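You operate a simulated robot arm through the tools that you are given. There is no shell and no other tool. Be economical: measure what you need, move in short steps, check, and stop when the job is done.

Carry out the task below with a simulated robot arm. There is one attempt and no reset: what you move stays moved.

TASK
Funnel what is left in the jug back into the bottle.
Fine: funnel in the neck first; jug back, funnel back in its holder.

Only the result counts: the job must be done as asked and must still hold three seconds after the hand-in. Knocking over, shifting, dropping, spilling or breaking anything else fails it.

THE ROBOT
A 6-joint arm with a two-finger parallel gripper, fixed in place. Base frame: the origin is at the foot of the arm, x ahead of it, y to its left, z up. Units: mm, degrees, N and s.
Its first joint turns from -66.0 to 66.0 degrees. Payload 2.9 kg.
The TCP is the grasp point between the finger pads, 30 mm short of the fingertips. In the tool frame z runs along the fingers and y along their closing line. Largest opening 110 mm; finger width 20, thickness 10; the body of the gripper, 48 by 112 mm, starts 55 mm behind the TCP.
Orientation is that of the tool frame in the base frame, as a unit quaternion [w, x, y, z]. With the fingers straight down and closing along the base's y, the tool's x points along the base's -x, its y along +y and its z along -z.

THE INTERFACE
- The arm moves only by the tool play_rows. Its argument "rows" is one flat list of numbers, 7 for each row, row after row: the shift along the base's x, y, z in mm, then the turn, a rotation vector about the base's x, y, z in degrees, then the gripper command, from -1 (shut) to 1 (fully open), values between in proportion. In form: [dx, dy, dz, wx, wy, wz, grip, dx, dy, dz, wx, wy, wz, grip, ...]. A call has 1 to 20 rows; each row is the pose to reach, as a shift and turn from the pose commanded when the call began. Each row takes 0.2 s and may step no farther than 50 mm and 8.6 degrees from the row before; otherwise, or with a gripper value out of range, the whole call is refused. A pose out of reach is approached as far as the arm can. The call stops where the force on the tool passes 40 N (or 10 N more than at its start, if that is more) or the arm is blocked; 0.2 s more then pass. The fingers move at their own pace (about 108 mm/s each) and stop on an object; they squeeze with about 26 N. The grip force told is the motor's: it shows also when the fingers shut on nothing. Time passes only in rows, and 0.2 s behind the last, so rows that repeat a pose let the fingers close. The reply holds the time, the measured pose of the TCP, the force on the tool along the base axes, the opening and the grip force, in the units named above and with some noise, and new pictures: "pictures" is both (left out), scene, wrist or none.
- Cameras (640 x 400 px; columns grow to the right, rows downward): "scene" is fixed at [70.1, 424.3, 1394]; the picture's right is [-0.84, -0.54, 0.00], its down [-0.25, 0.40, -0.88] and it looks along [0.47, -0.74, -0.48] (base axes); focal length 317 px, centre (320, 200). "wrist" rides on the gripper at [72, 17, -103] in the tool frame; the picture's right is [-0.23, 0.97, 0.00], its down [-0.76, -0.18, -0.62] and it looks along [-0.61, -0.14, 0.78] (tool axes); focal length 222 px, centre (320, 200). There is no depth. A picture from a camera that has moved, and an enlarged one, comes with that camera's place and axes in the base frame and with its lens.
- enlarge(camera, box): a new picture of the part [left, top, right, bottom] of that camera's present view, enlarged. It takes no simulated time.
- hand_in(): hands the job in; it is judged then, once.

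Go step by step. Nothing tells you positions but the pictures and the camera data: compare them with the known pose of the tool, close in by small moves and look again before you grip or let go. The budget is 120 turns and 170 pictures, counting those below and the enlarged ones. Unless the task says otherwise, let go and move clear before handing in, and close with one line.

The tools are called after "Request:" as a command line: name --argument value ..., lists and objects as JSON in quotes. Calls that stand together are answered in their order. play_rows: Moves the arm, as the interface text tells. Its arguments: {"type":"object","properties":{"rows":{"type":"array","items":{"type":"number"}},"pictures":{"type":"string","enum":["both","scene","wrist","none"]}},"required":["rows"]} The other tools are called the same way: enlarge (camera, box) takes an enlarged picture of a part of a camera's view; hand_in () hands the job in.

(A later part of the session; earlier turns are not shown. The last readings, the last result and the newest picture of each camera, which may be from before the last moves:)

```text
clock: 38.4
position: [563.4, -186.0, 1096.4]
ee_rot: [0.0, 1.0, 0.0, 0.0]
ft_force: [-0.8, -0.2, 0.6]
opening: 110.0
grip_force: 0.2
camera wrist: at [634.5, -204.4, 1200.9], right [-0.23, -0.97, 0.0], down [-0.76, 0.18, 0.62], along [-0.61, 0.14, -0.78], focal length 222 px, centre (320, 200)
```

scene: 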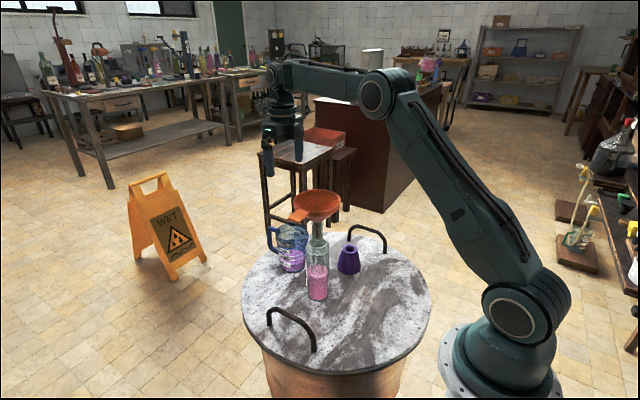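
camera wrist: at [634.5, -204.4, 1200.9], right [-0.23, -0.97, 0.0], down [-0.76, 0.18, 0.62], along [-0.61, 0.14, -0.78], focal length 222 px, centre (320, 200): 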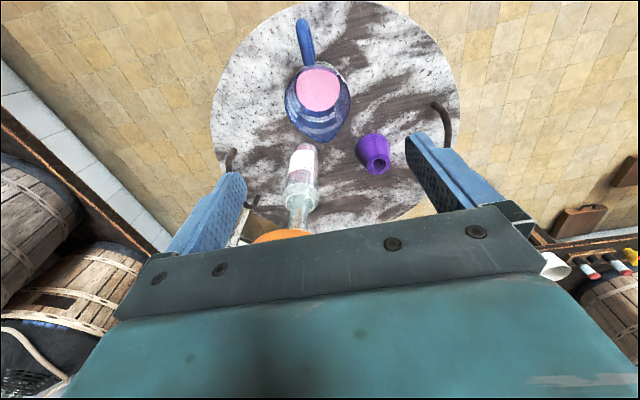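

The flip worked. I'll go above the jug and partway down.

Request:
play_rows --rows '[-18, 6, 0, 0, 0, 0, 1, -18, 6, -40, 0, 0, 0, 1, -18, 6, -80, 0, 0, 0, 1, -18, 6, -125, 0, 0, 0, 1, -18, 6, -125, 0, 0, 0, 1]' --pictures "wrist"

Request:
enlarge --camera "scene" --box '[250, 180, 378, 290]'

```text
clock: 39.6
position: [544.2, -177.8, 970.4]
ee_rot: [0.0, 1.0, 0.0, 0.001]
ft_force: [-0.3, 0.8, 0.1]
opening: 110.1
grip_force: 0.2
camera wrist: at [616.2, -196.5, 1075.2], right [-0.23, -0.97, 0.0], down [-0.76, 0.18, 0.62], along [-0.61, 0.14, -0.78], focal length 222 px, centre (320, 200)
```

wrist: 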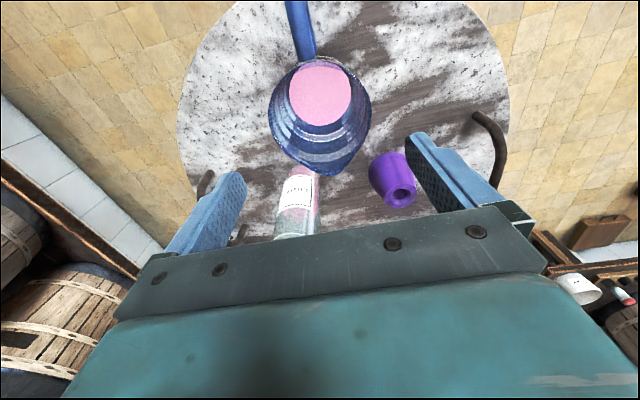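

```text
3.64 times, centred on (314, 235) of scene
camera zoom: at [70.1, 424.3, 1394.0], right [-0.84, -0.54, 0.0], down [-0.25, 0.4, -0.88], along [0.47, -0.74, -0.48], focal length 1154 px, centre (342, 73)
```

zoom: 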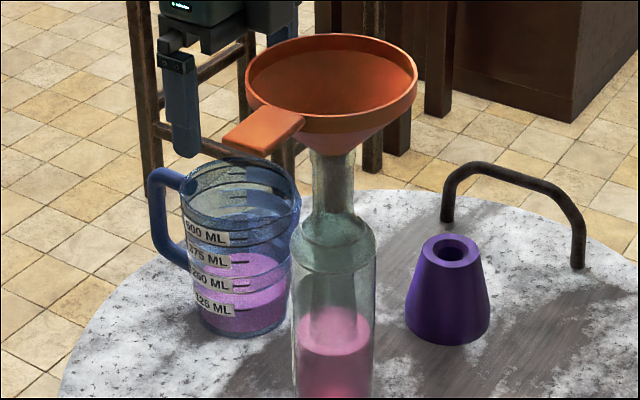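

Request:
enlarge --camera "wrist" --box '[240, 30, 400, 190]'

```text
2.50 times, centred on (320, 110) of wrist
camera zoom: at [616.2, -196.5, 1075.2], right [-0.23, -0.97, 0.0], down [-0.76, 0.18, 0.62], along [-0.61, 0.14, -0.78], focal length 555 px, centre (320, 425)
```

zoom: 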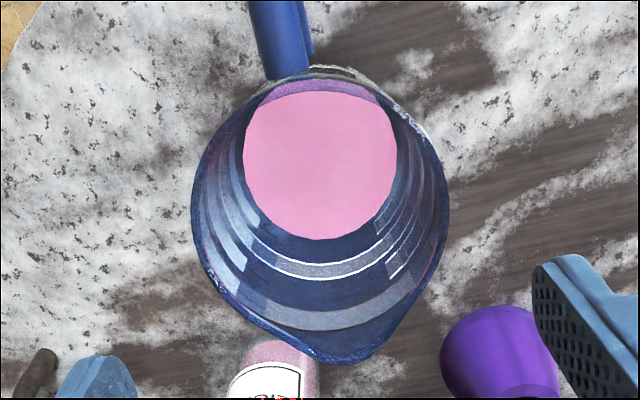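

The jug centre is at about (547,-180) with the handle along +x. I'll descend until the fingers straddle the rim, then check.

Request:
play_rows --rows '[2, 0, -40, 0, 0, 0, 1, 2, 0, -70, 0, 0, 0, 1, 2, 0, -90, 0, 0, 0, 1, 2, 0, -90, 0, 0, 0, 1]' --pictures "wrist"

Request:
enlarge --camera "scene" --box '[250, 190, 346, 280]'

```text
clock: 40.6
position: [546.4, -180.3, 881.1]
ee_rot: [0.0, 1.0, 0.0, 0.0]
ft_force: [0.0, -0.2, -0.1]
opening: 110.0
grip_force: 0.1
camera wrist: at [618.2, -198.0, 985.0], right [-0.23, -0.97, 0.0], down [-0.76, 0.18, 0.62], along [-0.61, 0.14, -0.78], focal length 222 px, centre (320, 200)
```

wrist: 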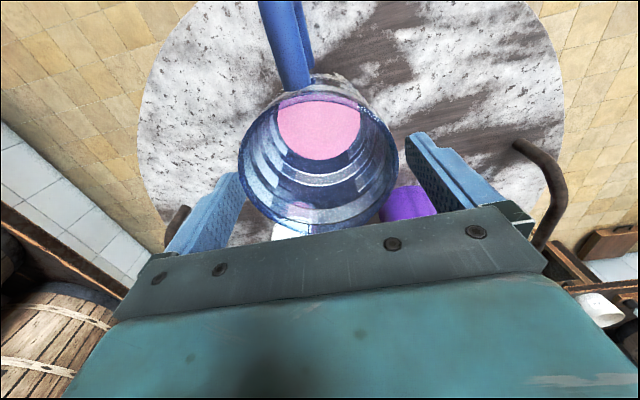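

```text
4.44 times, centred on (298, 235) of scene
camera zoom: at [70.2, 424.3, 1394.0], right [-0.84, -0.54, 0.0], down [-0.25, 0.4, -0.88], along [0.47, -0.74, -0.48], focal length 1410 px, centre (418, 44)
```

zoom: 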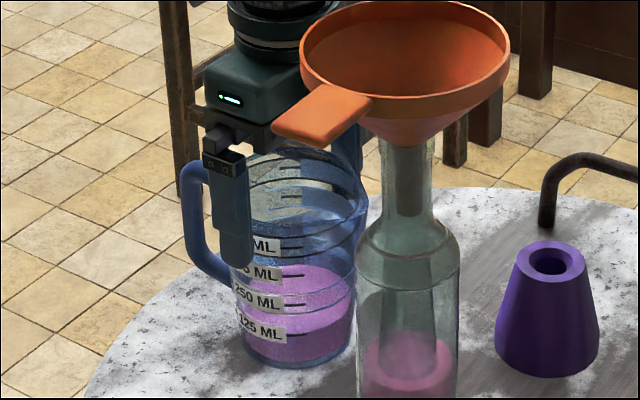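

The fingers straddle the jug. A small +4 mm x correction, then down to grip height.

Request:
play_rows --rows '[4, -1, 0, 0, 0, 0, 1, 4, -1, -18, 0, 0, 0, 1, 4, -1, -34, 0, 0, 0, 1, 4, -1, -34, 0, 0, 0, 1]' --pictures "wrist"

Request:
enlarge --camera "scene" --box '[250, 200, 346, 280]'

```text
clock: 41.6
position: [551.4, -180.1, 846.9]
ee_rot: [0.0, 1.0, 0.0, 0.0]
ft_force: [-0.3, -0.2, -0.7]
opening: 110.0
grip_force: 0.0
camera wrist: at [622.9, -198.1, 951.9], right [-0.23, -0.97, 0.0], down [-0.76, 0.18, 0.62], along [-0.61, 0.14, -0.78], focal length 222 px, centre (320, 200)
```

wrist: 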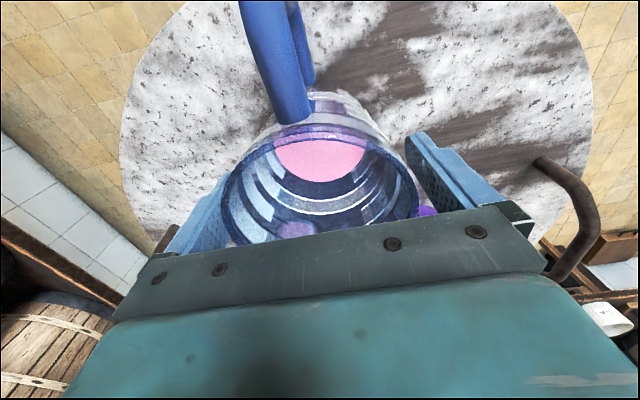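

```text
5.00 times, centred on (298, 240) of scene
camera zoom: at [70.1, 424.3, 1394.0], right [-0.84, -0.54, 0.0], down [-0.25, 0.4, -0.88], along [0.47, -0.74, -0.48], focal length 1586 px, centre (430, 0)
```

zoom: 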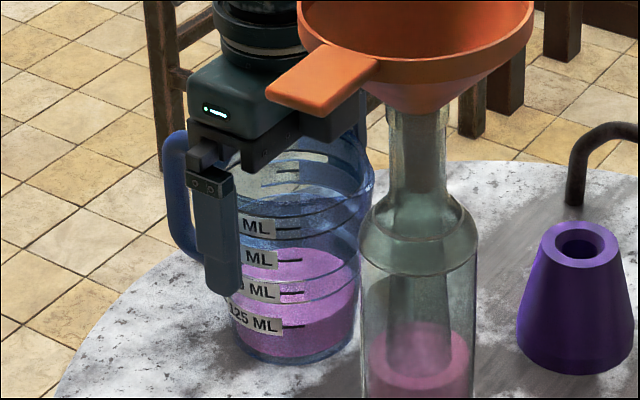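

Everything lines up. Closing on the jug.

Request:
play_rows --rows '[0, 0, 0, 0, 0, 0, 0.75, 0, 0, 0, 0, 0, 0, 0.6, 0, 0, 0, 0, 0, 0, 0.3, 0, 0, 0, 0, 0, 0, -1, 0, 0, 0, 0, 0, 0, -1]' --pictures "wrist"

Request:
enlarge --camera "scene" --box '[250, 200, 346, 280]'

```text
clock: 42.8
position: [551.0, -180.1, 847.7]
ee_rot: [0.0, 1.0, 0.0, 0.0]
ft_force: [0.4, 0.9, 0.5]
opening: 86.9
grip_force: 26.0
camera wrist: at [623.0, -198.0, 952.2], right [-0.23, -0.97, 0.0], down [-0.76, 0.18, 0.62], along [-0.61, 0.14, -0.78], focal length 222 px, centre (320, 200)
```

wrist: 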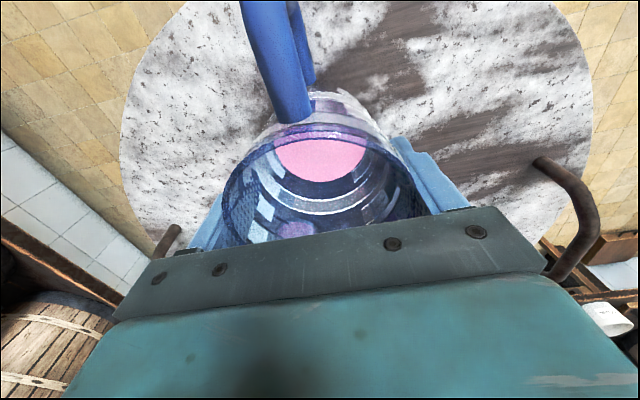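

```text
5.00 times, centred on (298, 240) of scene
camera zoom: at [70.2, 424.3, 1394.0], right [-0.84, -0.54, 0.0], down [-0.25, 0.4, -0.88], along [0.47, -0.74, -0.48], focal length 1586 px, centre (430, 0)
```

zoom: 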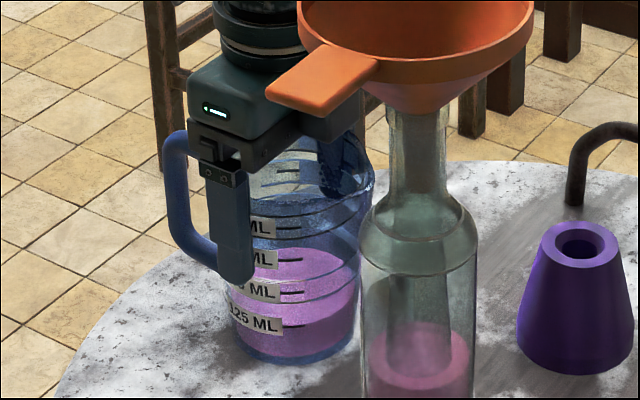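

It's gripped at 87 mm. I'll lift the jug level and line it up in y with the funnel, still well to its +x side.

Request:
play_rows --rows '[0, 0, 10, 0, 0, 0, -1, 0, 0, 25, 0, 0, 0, -1, 5, 0, 50, 0, 0, 0, -1, 10, 0, 80, 0, 0, 0, -1, 10, 0, 115, 0, 0, 0, -1, 10, 0, 150, 0, 0, 0, -1, 10, 5, 185, 0, 0, 0, -1, 10, 15, 220, 0, 0, 0, -1, 10, 30, 255, 0, 0, 0, -1, 10, 45, 285, 0, 0, 0, -1, 10, 59, 300, 0, 0, 0, -1, 10, 59, 300, 0, 0, 0, -1]'

Request:
enlarge --camera "scene" --box '[240, 130, 400, 260]'

```text
clock: 45.4
position: [562.1, -121.9, 1148.0]
ee_rot: [0.0, 1.0, 0.0, 0.0]
ft_force: [-0.4, -0.3, -4.7]
opening: 87.2
grip_force: 26.4
camera wrist: at [633.7, -139.7, 1252.9], right [-0.23, -0.97, 0.0], down [-0.76, 0.18, 0.62], along [-0.61, 0.14, -0.78], focal length 222 px, centre (320, 200)
```

scene: 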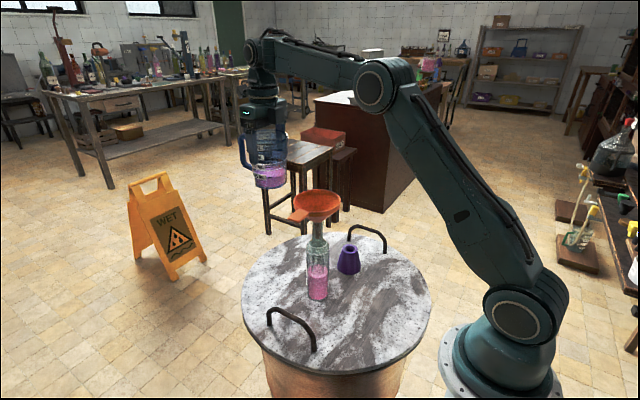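
wrist: 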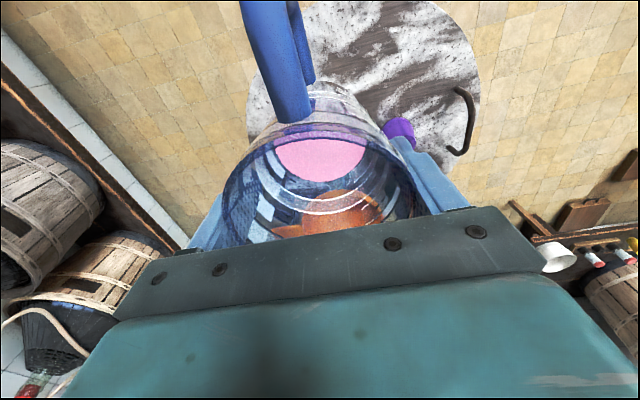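

```text
3.08 times, centred on (320, 195) of scene
camera zoom: at [70.2, 424.3, 1394.0], right [-0.84, -0.54, 0.0], down [-0.25, 0.4, -0.88], along [0.47, -0.74, -0.48], focal length 976 px, centre (320, 215)
```

zoom: 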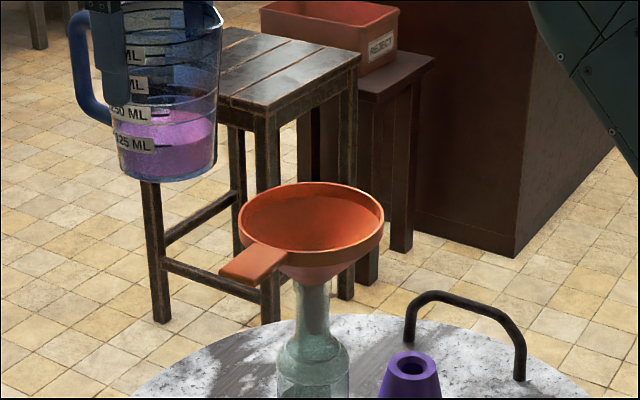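

The level lift is fine (about 0.48 kg). I'll start tilting to 44°, which is before any flow, with the lip coming over the funnel edge from above.

Request:
play_rows --rows '[-4, 0, 0, 0, -4, 0, -1, -8, 0, 0, 0, -8, 0, -1, -12, 0, 0, 0, -12, 0, -1, -16, 0, 0, 0, -16, 0, -1, -20, 0, 0, 0, -20, 0, -1, -24, 0, 0, 0, -24, 0, -1, -28, 0, 0, 0, -28, 0, -1, -32, 0, 0, 0, -32, 0, -1, -36, 0, 0, 0, -36, 0, -1, -41, 0, 0, 0, -40, 0, -1, -46, 0, 0, 0, -44, 0, -1, -46, 0, 0, 0, -44, 0, -1]'

Request:
enlarge --camera "scene" --box '[240, 130, 400, 260]'

```text
clock: 48.0
position: [515.9, -122.1, 1146.0]
ee_rot: [0.0, 0.927, 0.0, 0.374]
ft_force: [-0.2, -0.7, -3.7]
opening: 87.1
grip_force: 26.2
camera wrist: at [494.9, -141.0, 1272.4], right [-0.16, -0.97, -0.16], down [-0.98, 0.18, -0.08], along [0.11, 0.14, -0.98], focal length 222 px, centre (320, 200)
```

scene: 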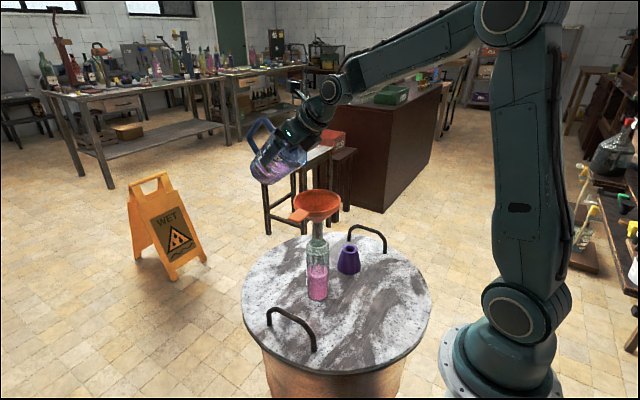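
wrist: 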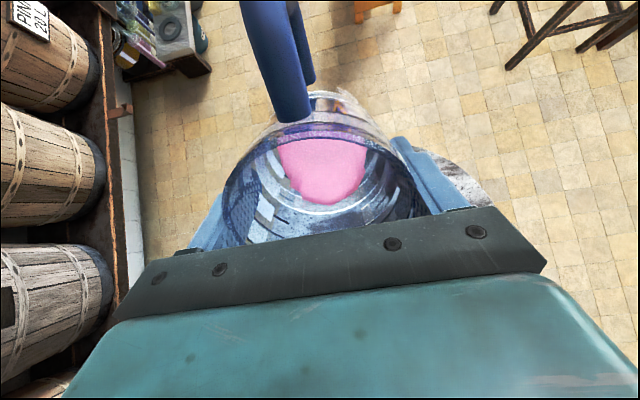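

```text
3.08 times, centred on (320, 195) of scene
camera zoom: at [70.2, 424.3, 1394.0], right [-0.84, -0.54, 0.0], down [-0.25, 0.4, -0.88], along [0.47, -0.74, -0.48], focal length 976 px, centre (320, 215)
```

zoom: 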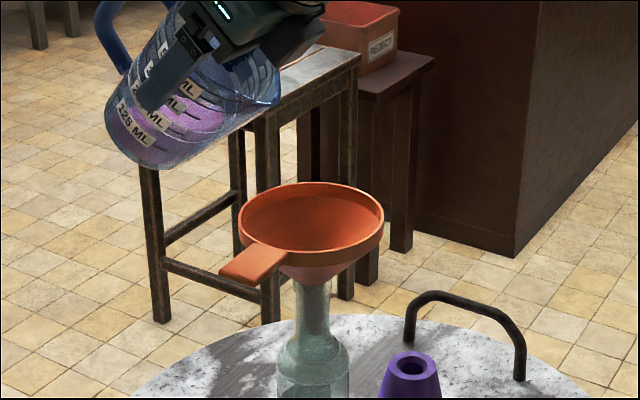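

The lip is where I predicted. I'll bring it over the funnel centre and tilt to 55°.

Request:
play_rows --rows '[-7, 1, -12, 0, -2, 0, -1, -14, 2, -25, 0, -4, 0, -1, -20, 2, -37.5, 0, -6, 0, -1, -21, 2, -35, 0, -8.5, 0, -1, -22, 2, -32.6, 0, -11, 0, -1, -22, 2, -32.6, 0, -11, 0, -1]' --pictures "wrist"

Request:
enlarge --camera "scene" --box '[250, 140, 378, 250]'

```text
clock: 49.4
position: [491.8, -120.2, 1113.4]
ee_rot: [0.0, 0.887, 0.0, 0.462]
ft_force: [0.1, -0.6, -3.4]
opening: 86.8
grip_force: 26.2
camera wrist: at [448.7, -138.1, 1234.3], right [-0.13, -0.97, -0.19], down [-0.95, 0.18, -0.27], along [0.29, 0.14, -0.95], focal length 222 px, centre (320, 200)
```

wrist: 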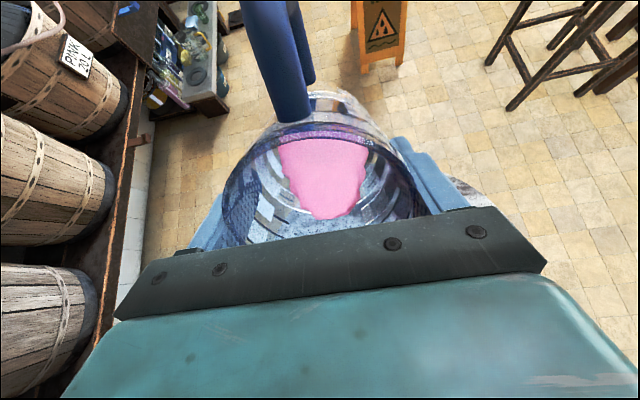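

```text
3.64 times, centred on (314, 195) of scene
camera zoom: at [70.2, 424.3, 1394.0], right [-0.84, -0.54, 0.0], down [-0.25, 0.4, -0.88], along [0.47, -0.74, -0.48], focal length 1154 px, centre (342, 218)
```

zoom: 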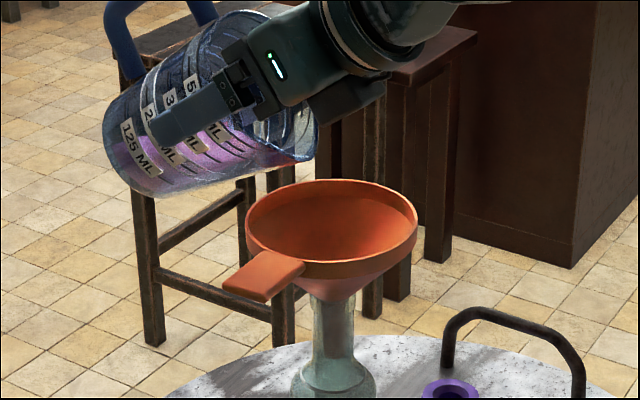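

The liquid is close to the lip and the lip is over the funnel. I'll tilt on slowly to 60°.

Request:
play_rows --rows '[-0.5, 0, 1, 0, -1, 0, -1, -1, 0, 2, 0, -2, 0, -1, -1.5, 0, 3, 0, -3, 0, -1, -2, 0, 4, 0, -4, 0, -1, -2.6, 0, 5, 0, -5, 0, -1, -2.6, 0, 5, 0, -5, 0, -1]' --pictures "wrist"

Request:
enlarge --camera "scene" --box '[250, 140, 378, 250]'

```text
clock: 50.8
position: [490.1, -120.1, 1120.3]
ee_rot: [0.0, 0.866, 0.0, 0.5]
ft_force: [0.3, -0.4, -3.3]
opening: 86.9
grip_force: 25.5
camera wrist: at [436.2, -138.2, 1235.2], right [-0.11, -0.97, -0.2], down [-0.92, 0.18, -0.35], along [0.37, 0.14, -0.92], focal length 222 px, centre (320, 200)
```

wrist: 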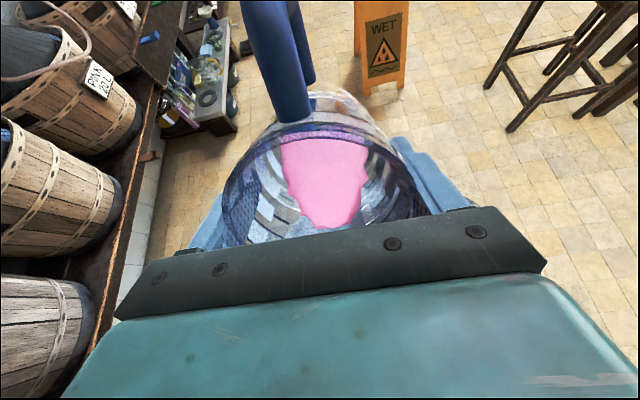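

```text
3.64 times, centred on (314, 195) of scene
camera zoom: at [70.2, 424.3, 1394.0], right [-0.84, -0.54, 0.0], down [-0.25, 0.4, -0.88], along [0.47, -0.74, -0.48], focal length 1154 px, centre (342, 218)
```

zoom: 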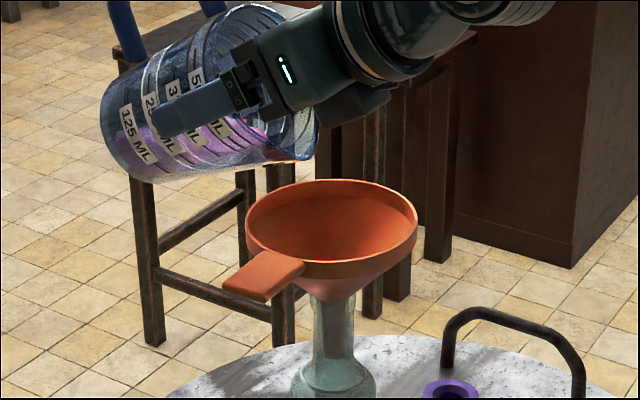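

No flow yet. On to 65°.

Request:
play_rows --rows '[-0.6, 0, 1, 0, -1, 0, -1, -1.2, 0, 2, 0, -2, 0, -1, -1.8, 0, 3, 0, -3, 0, -1, -2.4, 0, 4, 0, -4, 0, -1, -3, 0, 4.8, 0, -5, 0, -1, -3, 0, 4.8, 0, -5, 0, -1]' --pictures "none"

Request:
enlarge --camera "scene" --box '[250, 140, 378, 250]'

```text
clock: 52.2
position: [487.7, -119.6, 1125.3]
ee_rot: [0.0, 0.843, 0.0, 0.537]
ft_force: [0.3, 0.2, -3.8]
opening: 87.2
grip_force: 25.5
```

```text
3.64 times, centred on (314, 195) of scene
camera zoom: at [70.2, 424.3, 1394.0], right [-0.84, -0.54, 0.0], down [-0.25, 0.4, -0.88], along [0.47, -0.74, -0.48], focal length 1154 px, centre (342, 218)
```

zoom: 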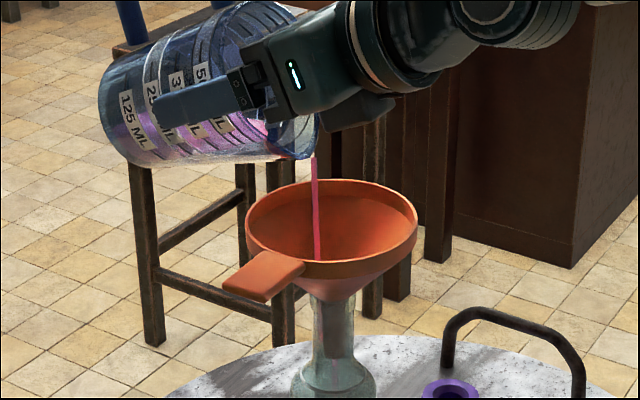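

It's pouring into the funnel in a straight thin stream. I'll centre the stream a little more and hold to let it drain.

Request:
play_rows --rows '[-2, 0, 0, 0, 0, 0, -1, -4, 0, 0, 0, 0, 0, -1, -6, 0, 0, 0, 0, 0, -1, -8, 0, 0, 0, 0, 0, -1, -8, 0, 0, 0, 0, 0, -1, -8, 0, 0, 0, 0, 0, -1, -8, 0, 0, 0, 0, 0, -1, -8, 0, 0, 0, 0, 0, -1]' --pictures "none"

Request:
enlarge --camera "scene" --box '[250, 140, 390, 310]'

```text
clock: 54.0
position: [479.7, -120.8, 1126.1]
ee_rot: [-0.001, 0.843, 0.001, 0.538]
ft_force: [0.0, -0.7, -2.7]
opening: 86.9
grip_force: 26.4
```

```text
2.35 times, centred on (320, 225) of scene
camera zoom: at [70.2, 424.3, 1394.0], right [-0.84, -0.54, 0.0], down [-0.25, 0.4, -0.88], along [0.47, -0.74, -0.48], focal length 747 px, centre (320, 141)
```

zoom: 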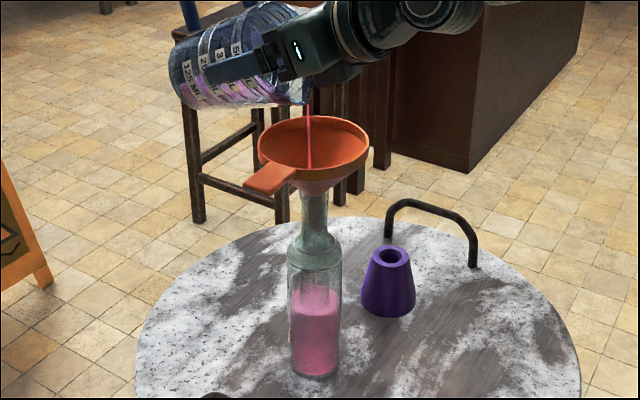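

The flow is clean and the bottle level is rising. I'll keep tilting slowly to 70°.

Request:
play_rows --rows '[-0.7, 0, 0.9, 0, -1, 0, -1, -0.7, 0, 0.9, 0, -1, 0, -1, -1.4, 0, 1.8, 0, -2, 0, -1, -1.4, 0, 1.8, 0, -2, 0, -1, -2, 0, 2.7, 0, -3, 0, -1, -2, 0, 2.7, 0, -3, 0, -1, -2.7, 0, 3.6, 0, -4, 0, -1, -2.7, 0, 3.6, 0, -4, 0, -1, -3.4, 0, 4.5, 0, -5, 0, -1, -3.4, 0, 4.5, 0, -5, 0, -1, -3.4, 0, 4.5, 0, -5, 0, -1, -3.4, 0, 4.5, 0, -5, 0, -1]' --pictures "none"

Request:
enlarge --camera "scene" --box '[250, 140, 390, 310]'

```text
clock: 56.6
position: [475.6, -120.4, 1129.6]
ee_rot: [0.001, 0.819, -0.001, 0.574]
ft_force: [-0.2, 0.3, -4.0]
opening: 86.9
grip_force: 26.2
```

```text
2.35 times, centred on (320, 225) of scene
camera zoom: at [70.2, 424.3, 1394.0], right [-0.84, -0.54, 0.0], down [-0.25, 0.4, -0.88], along [0.47, -0.74, -0.48], focal length 747 px, centre (320, 141)
```

zoom: 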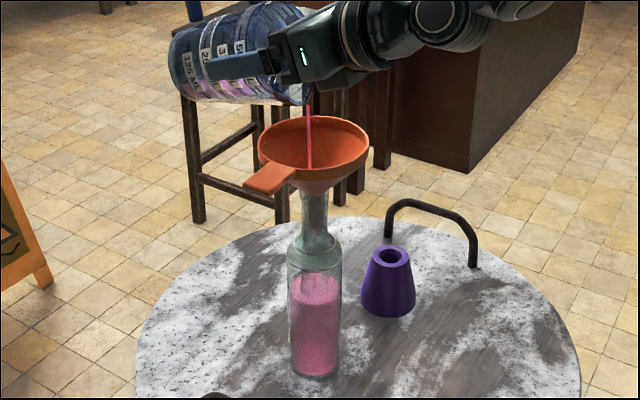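

Going well: the bottle is filling with no overflow. On to 80°.

Request:
play_rows --rows '[-0.8, 0, 0.9, 0, -1, 0, -1, -0.8, 0, 0.9, 0, -1, 0, -1, -1.5, 0, 1.7, 0, -2, 0, -1, -1.5, 0, 1.7, 0, -2, 0, -1, -2.3, 0, 2.6, 0, -3, 0, -1, -2.3, 0, 2.6, 0, -3, 0, -1, -3, 0, 3.4, 0, -4, 0, -1, -3, 0, 3.4, 0, -4, 0, -1, -3.8, 0, 4.3, 0, -5, 0, -1, -3.8, 0, 4.3, 0, -5, 0, -1, -4.6, 0, 5.1, 0, -6, 0, -1, -4.6, 0, 5.1, 0, -6, 0, -1, -5.5, 0, 5.8, 0, -7, 0, -1, -5.5, 0, 5.8, 0, -7, 0, -1, -6.3, 0, 6.6, 0, -8, 0, -1, -6.3, 0, 6.6, 0, -8, 0, -1, -7.2, 0, 7.3, 0, -9, 0, -1, -7.2, 0, 7.3, 0, -9, 0, -1, -8, 0, 8.1, 0, -10, 0, -1, -8, 0, 8.1, 0, -10, 0, -1]' --pictures "none"

Request:
enlarge --camera "scene" --box '[250, 140, 390, 310]'

```text
clock: 60.8
position: [467.6, -121.5, 1136.7]
ee_rot: [0.0, 0.766, 0.0, 0.643]
ft_force: [0.3, -0.3, -3.6]
opening: 86.8
grip_force: 26.3
```

```text
2.35 times, centred on (320, 225) of scene
camera zoom: at [70.2, 424.3, 1394.0], right [-0.84, -0.54, 0.0], down [-0.25, 0.4, -0.88], along [0.47, -0.74, -0.48], focal length 747 px, centre (320, 141)
```

zoom: 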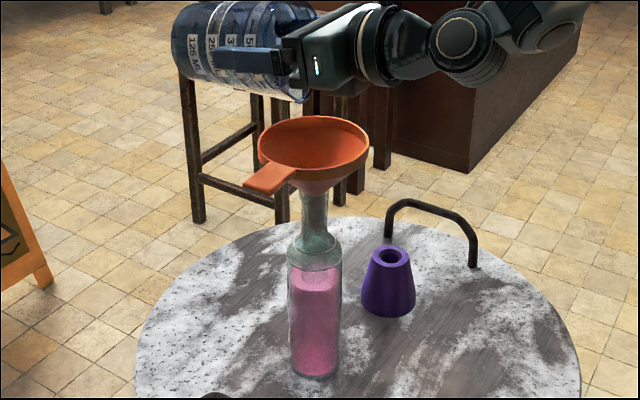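

The jug looks nearly empty. I'll tilt to 100° to drain it fully.

Request:
play_rows --rows '[-1.8, 0, 1.4, 0, -2, 0, -1, -3.5, 0, 2.8, 0, -4, 0, -1, -5.5, 0, 4.2, 0, -6, 0, -1, -7.4, 0, 5.4, 0, -8, 0, -1, -9.2, 0, 6.6, 0, -10, 0, -1, -11.2, 0, 7.7, 0, -12, 0, -1, -13.2, 0, 8.8, 0, -14, 0, -1, -15.3, 0, 9.8, 0, -16, 0, -1, -17.3, 0, 10.7, 0, -18, 0, -1, -19.4, 0, 11.5, 0, -20, 0, -1, -19.4, 0, 11.5, 0, -20, 0, -1, -19.4, 0, 11.5, 0, -20, 0, -1, -19.4, 0, 11.5, 0, -20, 0, -1, -19.4, 0, 11.5, 0, -20, 0, -1]' --pictures "wrist"

Request:
enlarge --camera "scene" --box '[250, 120, 400, 240]'

```text
clock: 63.8
position: [464.0, -120.5, 1173.3]
ee_rot: [0.001, 0.645, -0.001, 0.764]
ft_force: [-0.8, 0.1, -2.6]
opening: 86.8
grip_force: 25.5
out of reach, approached as far as the arm can: row 9, 10, 11, 12, 13, 14
camera wrist: at [349.0, -138.8, 1228.1], right [0.04, -0.97, -0.22], down [-0.49, 0.18, -0.86], along [0.87, 0.14, -0.47], focal length 222 px, centre (320, 200)
```

wrist: 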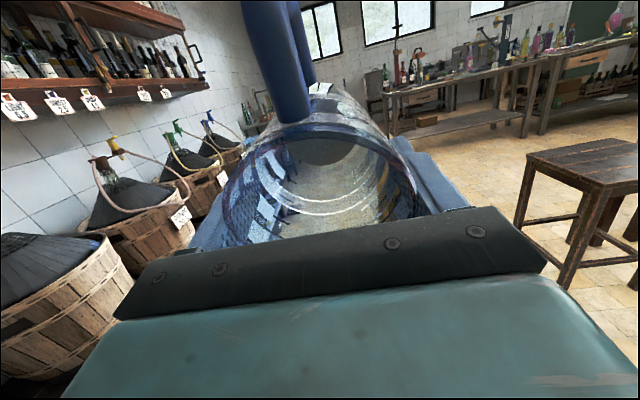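

```text
3.33 times, centred on (325, 180) of scene
camera zoom: at [70.2, 424.3, 1394.0], right [-0.84, -0.54, 0.0], down [-0.25, 0.4, -0.88], along [0.47, -0.74, -0.48], focal length 1058 px, centre (303, 267)
```

zoom: 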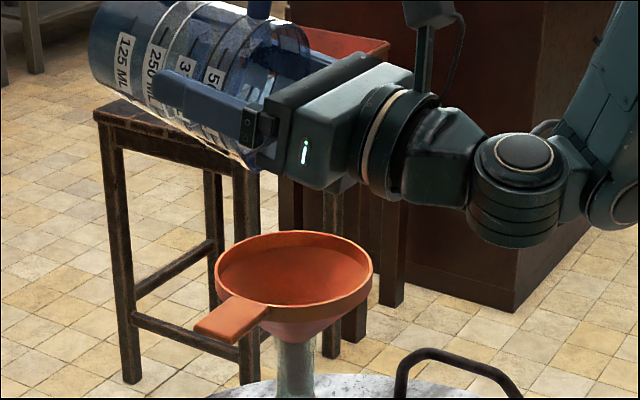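

The jug is empty. I'll turn it upright again over the funnel, then move it clear.

Request:
play_rows --rows '[4, 0, -2, 0, 4, 0, -1, 8, 0, -4.5, 0, 8, 0, -1, 12, 0, -7, 0, 12, 0, -1, 16, 0, -9.5, 0, 16, 0, -1, 19, 0, -12, 0, 20, 0, -1, 22.5, 0, -15, 0, 24, 0, -1, 25.5, 0, -18.5, 0, 28, 0, -1, 28.5, 0, -22, 0, 32, 0, -1, 31.5, 0, -25.5, 0, 36, 0, -1, 33.6, 0, -29, 0, 40, 0, -1, 35.5, 0, -33, 0, 44, 0, -1, 37.5, 0, -38, 0, 48, 0, -1, 39, 0, -42, 0, 52, 0, -1, 42, 0, -40, 0, 56, 0, -1, 52, 0, -30, 0, 60, 0, -1, 62, 0, -20, 0, 64, 0, -1, 72, 0, -15, 0, 68, 0, -1, 82, 0, -15, 0, 72, 0, -1, 90, 0, -15, 0, 76, 0, -1, 97, 0, -15, 0, 80, 0, -1]' --pictures "scene"

```text
clock: 68.0
position: [558.1, -126.4, 1152.7]
ee_rot: [0.007, 0.985, 0.003, 0.173]
ft_force: [-0.3, -0.8, -3.6]
opening: 87.0
grip_force: 25.2
out of reach, approached as far as the arm can: row 18, 19, 20
```

scene: 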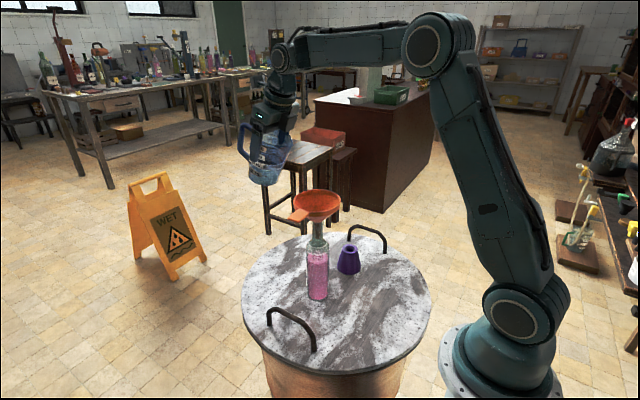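

I'll finish turning it upright while shifting back toward the jug's own y, where the wrist has more range.

Request:
play_rows --rows '[0, -12, 0, 0, 0, 0, -1, 0, -24, 0, 0, 4, 0, -1, 0, -36, 0, 0, 8, 0, -1, 0, -48, 0, 0, 12, 0, -1, 0, -54, 0, 0, 16, 0, -1, 0, -54, 0, 0, 20, 0, -1, 0, -54, 0, 0, 20, 0, -1]' --pictures "none"

Request:
play_rows --rows '[0, 0, 0, 0, 0, 0, -1]' --pictures "none"

```text
clock: 69.6
position: [557.9, -179.7, 1154.8]
ee_rot: [0.0, 1.0, 0.0, 0.001]
ft_force: [-0.1, -1.1, -2.4]
opening: 86.9
grip_force: 25.6
```

```text
clock: 70.0
position: [558.5, -180.0, 1153.9]
ee_rot: [0.001, 1.0, 0.0, 0.0]
ft_force: [-0.1, -0.3, -2.8]
opening: 86.7
grip_force: 26.1
```

It's upright again. I'll lower it toward its old place, stopping about 15 mm above.

Request:
play_rows --rows '[0, 0, -40, 0, 0, 0, -1, 0, 0, -80, 0, 0, 0, -1, 0, 0, -120, 0, 0, 0, -1, 0, 0, -160, 0, 0, 0, -1, -3, 0, -200, 0, 0, 0, -1, -7, 0, -235, 0, 0, 0, -1, -7, 0, -265, 0, 0, 0, -1, -7, 0, -283, 0, 0, 0, -1, -7, 0, -292, 0, 0, 0, -1, -7, 0, -292, 0, 0, 0, -1]' --pictures "wrist"

Request:
enlarge --camera "scene" --box '[250, 200, 346, 280]'

```text
clock: 72.2
position: [548.8, -176.1, 861.6]
ee_rot: [0.0, 1.0, 0.0, 0.0]
ft_force: [0.3, 0.1, -4.2]
opening: 87.0
grip_force: 25.8
camera wrist: at [621.5, -194.2, 966.7], right [-0.23, -0.97, 0.0], down [-0.76, 0.18, 0.62], along [-0.61, 0.14, -0.78], focal length 222 px, centre (320, 200)
```

wrist: 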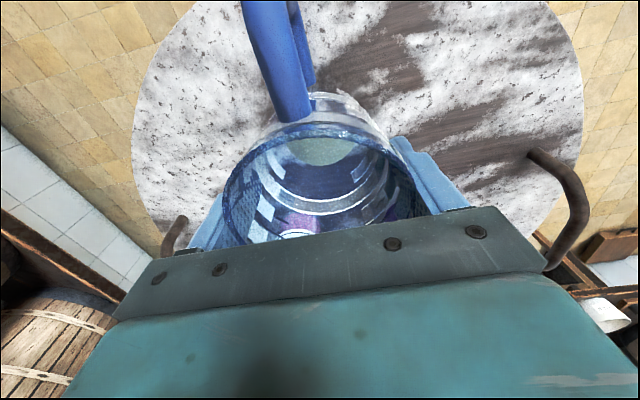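

```text
5.00 times, centred on (298, 240) of scene
camera zoom: at [70.2, 424.3, 1394.0], right [-0.84, -0.54, 0.0], down [-0.25, 0.4, -0.88], along [0.47, -0.74, -0.48], focal length 1586 px, centre (430, 0)
```

zoom: 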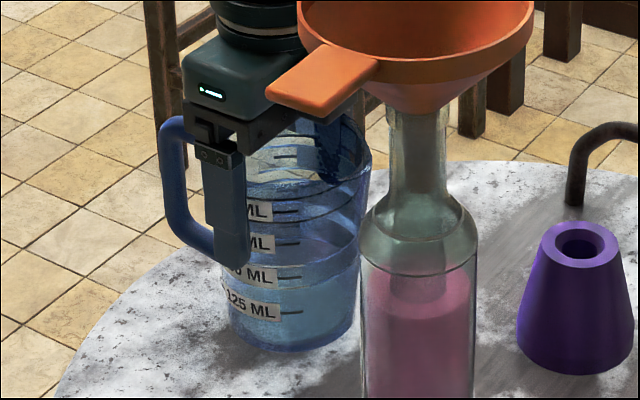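

Request:
play_rows --rows '[0, 0, -5, 0, 0, 0, -1, 0, 0, -9, 0, 0, 0, -1, 0, 0, -9, 0, 0, 0, -1]' --pictures "none"

Request:
enlarge --camera "scene" --box '[250, 200, 346, 280]'

```text
clock: 73.0
position: [550.7, -178.3, 852.9]
ee_rot: [0.0, 1.0, 0.0, 0.0]
ft_force: [0.1, -0.6, -2.4]
opening: 86.9
grip_force: 25.7
```

```text
5.00 times, centred on (298, 240) of scene
camera zoom: at [70.2, 424.3, 1394.0], right [-0.84, -0.54, 0.0], down [-0.25, 0.4, -0.88], along [0.47, -0.74, -0.48], focal length 1586 px, centre (430, 0)
```

zoom: 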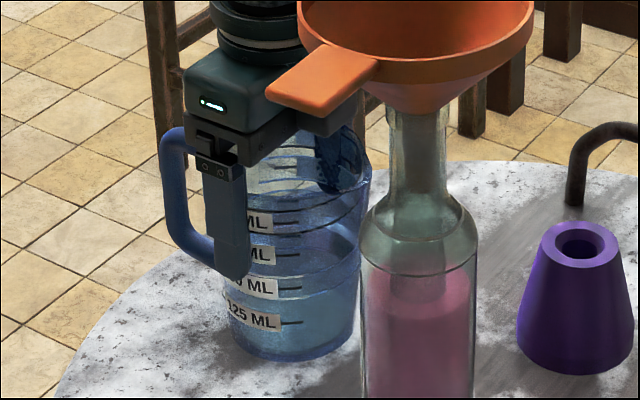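

Very near home. A slight correction, then down to contact.

Request:
play_rows --rows '[-0.7, -1.5, -1, 0, 0, 0, -1, -0.7, -1.5, -2.5, 0, 0, 0, -1, -0.7, -1.5, -4, 0, 0, 0, -1, -0.7, -1.5, -4, 0, 0, 0, -1]' --pictures "none"

Request:
enlarge --camera "scene" --box '[250, 200, 346, 280]'

```text
clock: 74.0
position: [550.7, -180.9, 848.0]
ee_rot: [0.0, 1.0, 0.0, 0.0]
ft_force: [-0.6, 1.2, 1.2]
opening: 86.8
grip_force: 26.5
```

```text
5.00 times, centred on (298, 240) of scene
camera zoom: at [70.1, 424.3, 1394.0], right [-0.84, -0.54, 0.0], down [-0.25, 0.4, -0.88], along [0.47, -0.74, -0.48], focal length 1586 px, centre (430, 0)
```

zoom: 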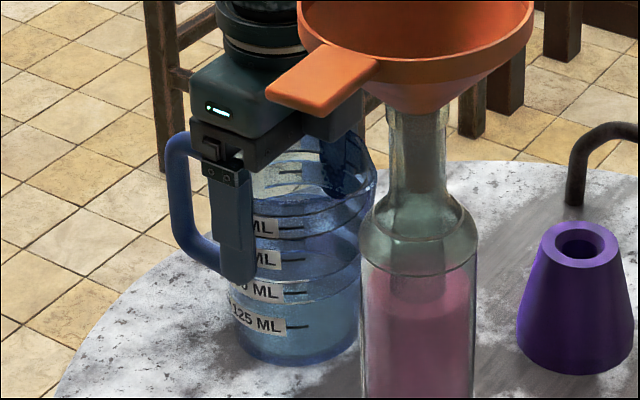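

The jug is down in its place. Releasing.

Request:
play_rows --rows '[0, 0, 0, 0, 0, 0, 0.65, 0, 0, 0, 0, 0, 0, 0.8, 0, 0, 0, 0, 0, 0, 1, 0, 0, 0, 0, 0, 0, 1]' --pictures "wrist"

Request:
enlarge --camera "scene" --box '[250, 200, 346, 280]'

```text
clock: 75.0
position: [549.4, -179.6, 848.8]
ee_rot: [0.0, 1.0, 0.0, 0.0]
ft_force: [-0.2, 0.5, 0.3]
opening: 110.4
grip_force: 0.0
camera wrist: at [621.0, -198.2, 952.9], right [-0.23, -0.97, 0.0], down [-0.76, 0.18, 0.62], along [-0.61, 0.14, -0.78], focal length 222 px, centre (320, 200)
```

wrist: 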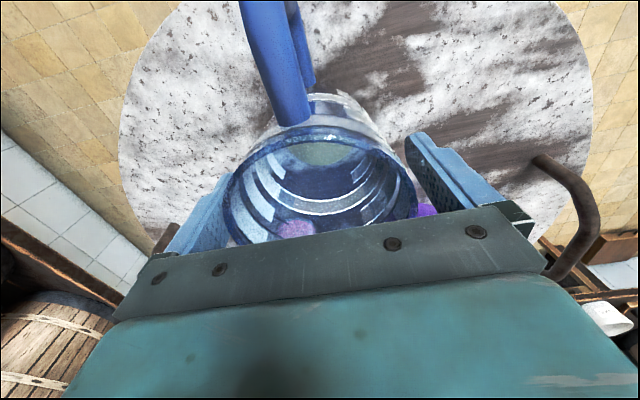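

```text
5.00 times, centred on (298, 240) of scene
camera zoom: at [70.1, 424.3, 1394.0], right [-0.84, -0.54, 0.0], down [-0.25, 0.4, -0.88], along [0.47, -0.74, -0.48], focal length 1586 px, centre (430, 0)
```

zoom: 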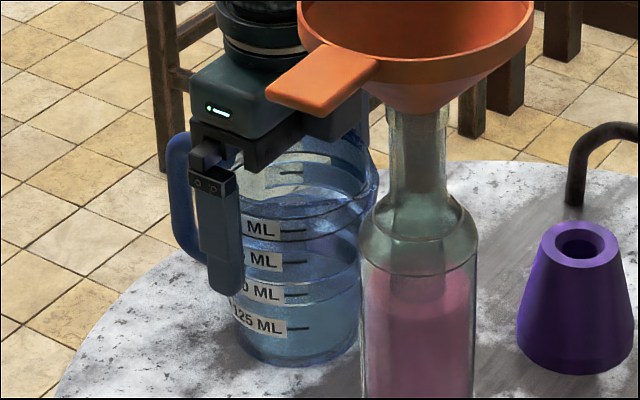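

The jug stands in place, empty. I'll rise and go above the funnel tab, turning the tool to close along x.

Request:
play_rows --rows '[0, 0, 40, 0, 0, 0, 1, 0, 0, 85, 0, 0, 0, 1, 0, 0, 130, 0, 0, 0, 1, 0, 0, 175, 0, 0, 0, 1, 0, 0, 220, 0, 0, 0, 1, 0, 0, 265, 0, 0, 0, 1, 0, 0, 305, 0, 0, 0, 1, -12, 13, 305, 0, 0, 8.2, 1, -24, 26, 305, 0, 0, 16.4, 1, -36, 39, 305, 0, 0, 24.6, 1, -48, 52, 305, 0, 0, 32.8, 1, -60, 65, 305, 0, 0, 41, 1, -72, 78, 305, 0, 0, 49.2, 0.6, -84, 91, 305, 0, 0, 57.4, 0.3, -96, 104, 305, 0, 0, 65.6, 0.1, -108, 117, 305, 0, 0, 73.8, 0.1, -120, 130, 305, 0, 0, 82, 0.1, -132, 143, 305, 0, 0, 90, 0.1, -132, 143, 305, 0, 0, 90, 0.1]'

Request:
enlarge --camera "scene" --box '[250, 160, 410, 300]'

```text
clock: 79.0
position: [418.0, -38.2, 1150.7]
ee_rot: [0.001, 0.706, 0.708, -0.001]
ft_force: [0.8, -0.1, 0.7]
opening: 60.8
grip_force: 0.0
camera wrist: at [434.1, 34.4, 1256.3], right [0.97, -0.23, 0.0], down [-0.18, -0.76, 0.62], along [-0.14, -0.61, -0.78], focal length 222 px, centre (320, 200)
```

scene: 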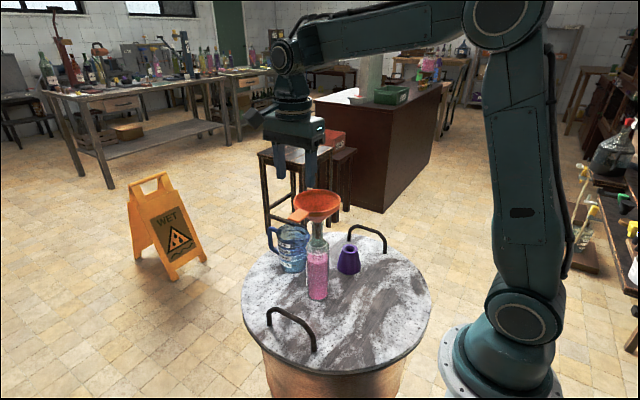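
wrist: 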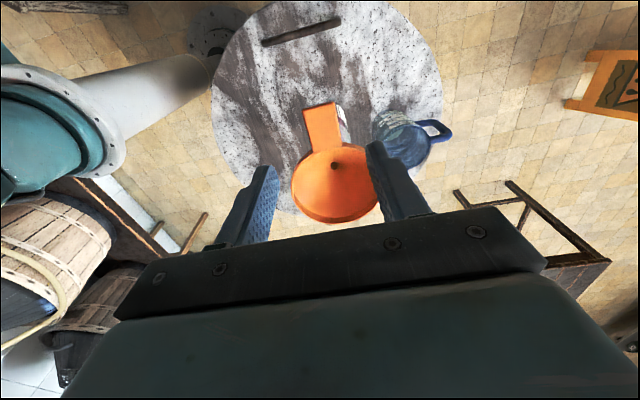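

```text
2.86 times, centred on (330, 230) of scene
camera zoom: at [70.1, 424.3, 1394.0], right [-0.84, -0.54, 0.0], down [-0.25, 0.4, -0.88], along [0.47, -0.74, -0.48], focal length 906 px, centre (291, 114)
```

zoom: 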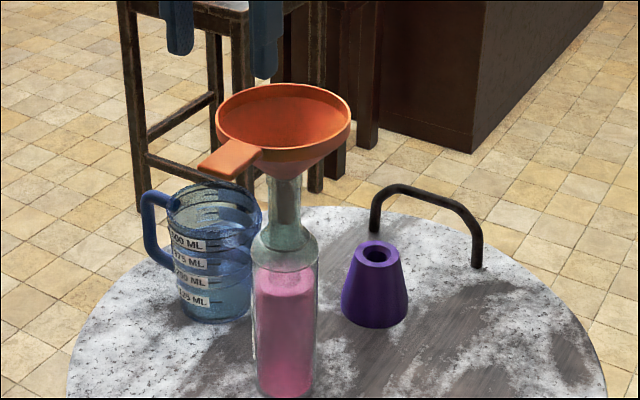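

The tab is centred near (421.5,-41), turned about -4°. I'll align and descend partway.

Request:
play_rows --rows '[3.6, -1, -25, 0, 0, -3.8, 0.1, 3.6, -1, -60, 0, 0, -3.8, 0.1, 3.6, -1, -60, 0, 0, -3.8, 0.1]' --pictures "wrist"

Request:
enlarge --camera "scene" --box '[270, 160, 366, 240]'

```text
clock: 79.8
position: [422.7, -37.2, 1093.6]
ee_rot: [0.0, 0.73, 0.684, 0.0]
ft_force: [0.2, -0.1, -0.4]
opening: 60.4
grip_force: 0.0
camera wrist: at [442.9, 33.0, 1198.8], right [0.96, -0.29, 0.0], down [-0.23, -0.75, 0.62], along [-0.18, -0.6, -0.78], focal length 222 px, centre (320, 200)
```

wrist: 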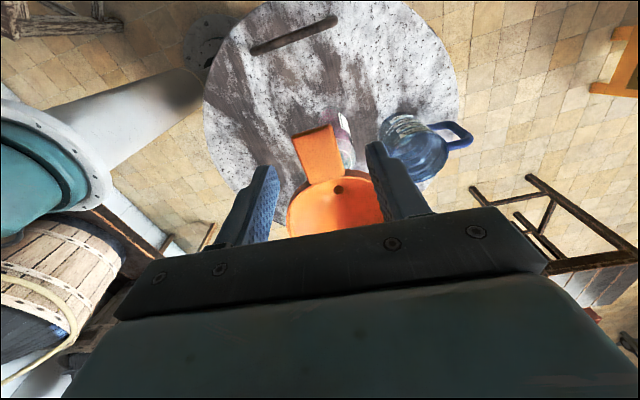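

```text
5.00 times, centred on (318, 200) of scene
camera zoom: at [70.1, 424.3, 1394.0], right [-0.84, -0.54, 0.0], down [-0.25, 0.4, -0.88], along [0.47, -0.74, -0.48], focal length 1586 px, centre (330, 200)
```

zoom: 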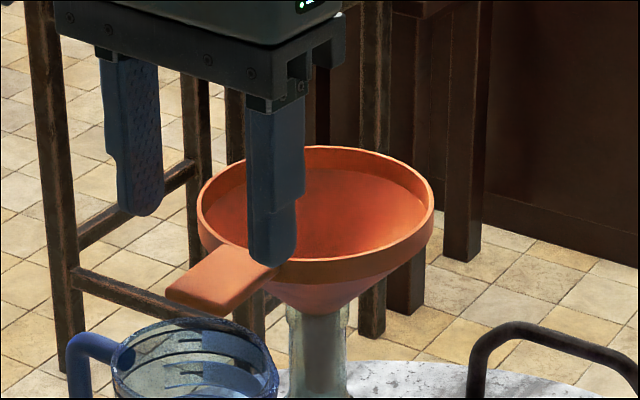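

Aligned with the tab. I'll descend to grip height and check.

Request:
play_rows --rows '[-1, 0, -20, 0, 0, 0, 0.1, -1, 0, -40, 0, 0, 0, 0.1, -1, 0, -47, 0, 0, 0, 0.1, -1, 0, -47, 0, 0, 0, 0.1]' --pictures "wrist"

Request:
enlarge --camera "scene" --box '[270, 160, 366, 240]'

```text
clock: 80.8
position: [421.0, -37.6, 1046.5]
ee_rot: [0.0, 0.73, 0.683, 0.0]
ft_force: [-0.4, -0.6, -0.3]
opening: 60.6
grip_force: 0.0
camera wrist: at [441.0, 32.3, 1151.6], right [0.96, -0.29, 0.0], down [-0.23, -0.75, 0.62], along [-0.18, -0.6, -0.78], focal length 222 px, centre (320, 200)
```

wrist: 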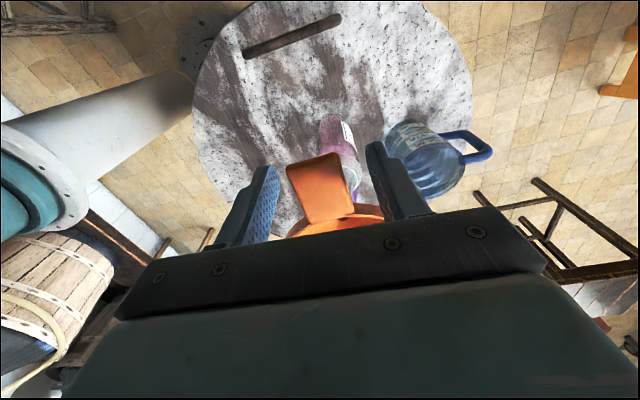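

```text
5.00 times, centred on (318, 200) of scene
camera zoom: at [70.1, 424.3, 1394.0], right [-0.84, -0.54, 0.0], down [-0.25, 0.4, -0.88], along [0.47, -0.74, -0.48], focal length 1586 px, centre (330, 200)
```

zoom: 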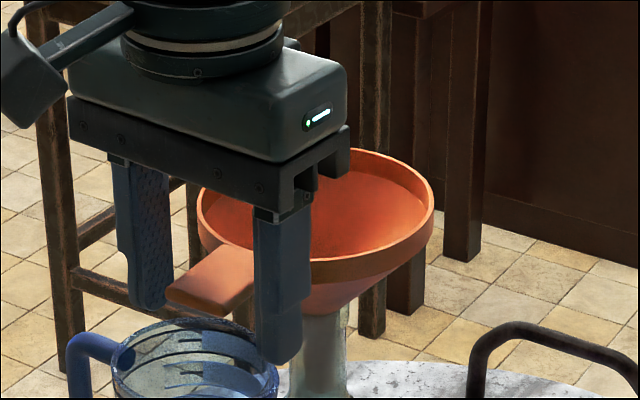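

The tab sits between the fingers. Nudge 1.5 mm and close.

Request:
play_rows --rows '[1.5, 0, 0, 0, 0, 0, 0.1, 1.5, 0, 0, 0, 0, 0, -0.2, 1.5, 0, 0, 0, 0, 0, -0.35, 1.5, 0, 0, 0, 0, 0, -1, 1.5, 0, 0, 0, 0, 0, -1]' --pictures "wrist"

Request:
enlarge --camera "scene" --box '[270, 160, 398, 310]'

```text
clock: 82.0
position: [422.7, -38.7, 1047.6]
ee_rot: [0.001, 0.73, 0.683, 0.0]
ft_force: [1.1, -0.6, 0.9]
opening: 31.4
grip_force: 26.1
camera wrist: at [442.8, 32.2, 1151.5], right [0.96, -0.29, 0.0], down [-0.23, -0.75, 0.62], along [-0.18, -0.6, -0.78], focal length 222 px, centre (320, 200)
```

wrist: 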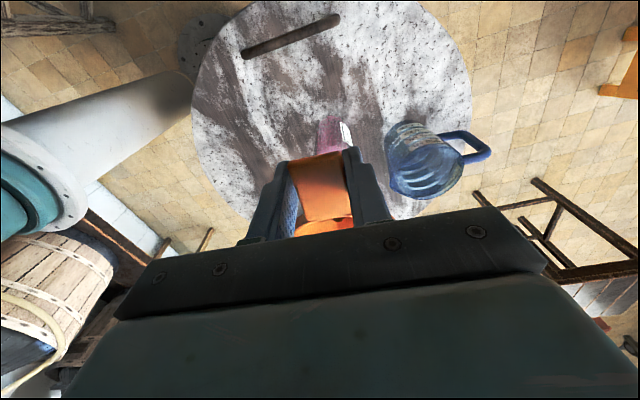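

```text
2.67 times, centred on (334, 235) of scene
camera zoom: at [70.2, 424.3, 1394.0], right [-0.84, -0.54, 0.0], down [-0.25, 0.4, -0.88], along [0.47, -0.74, -0.48], focal length 846 px, centre (283, 107)
```

zoom: 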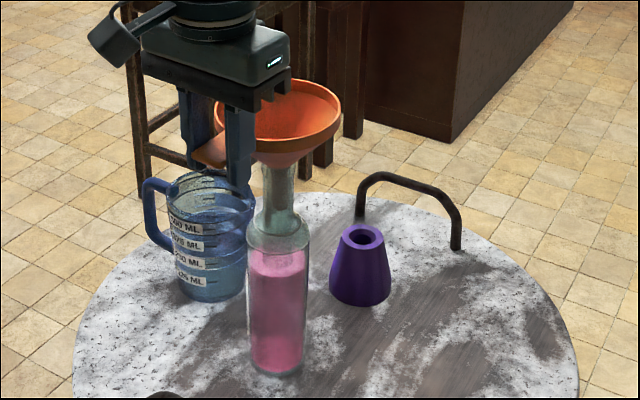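

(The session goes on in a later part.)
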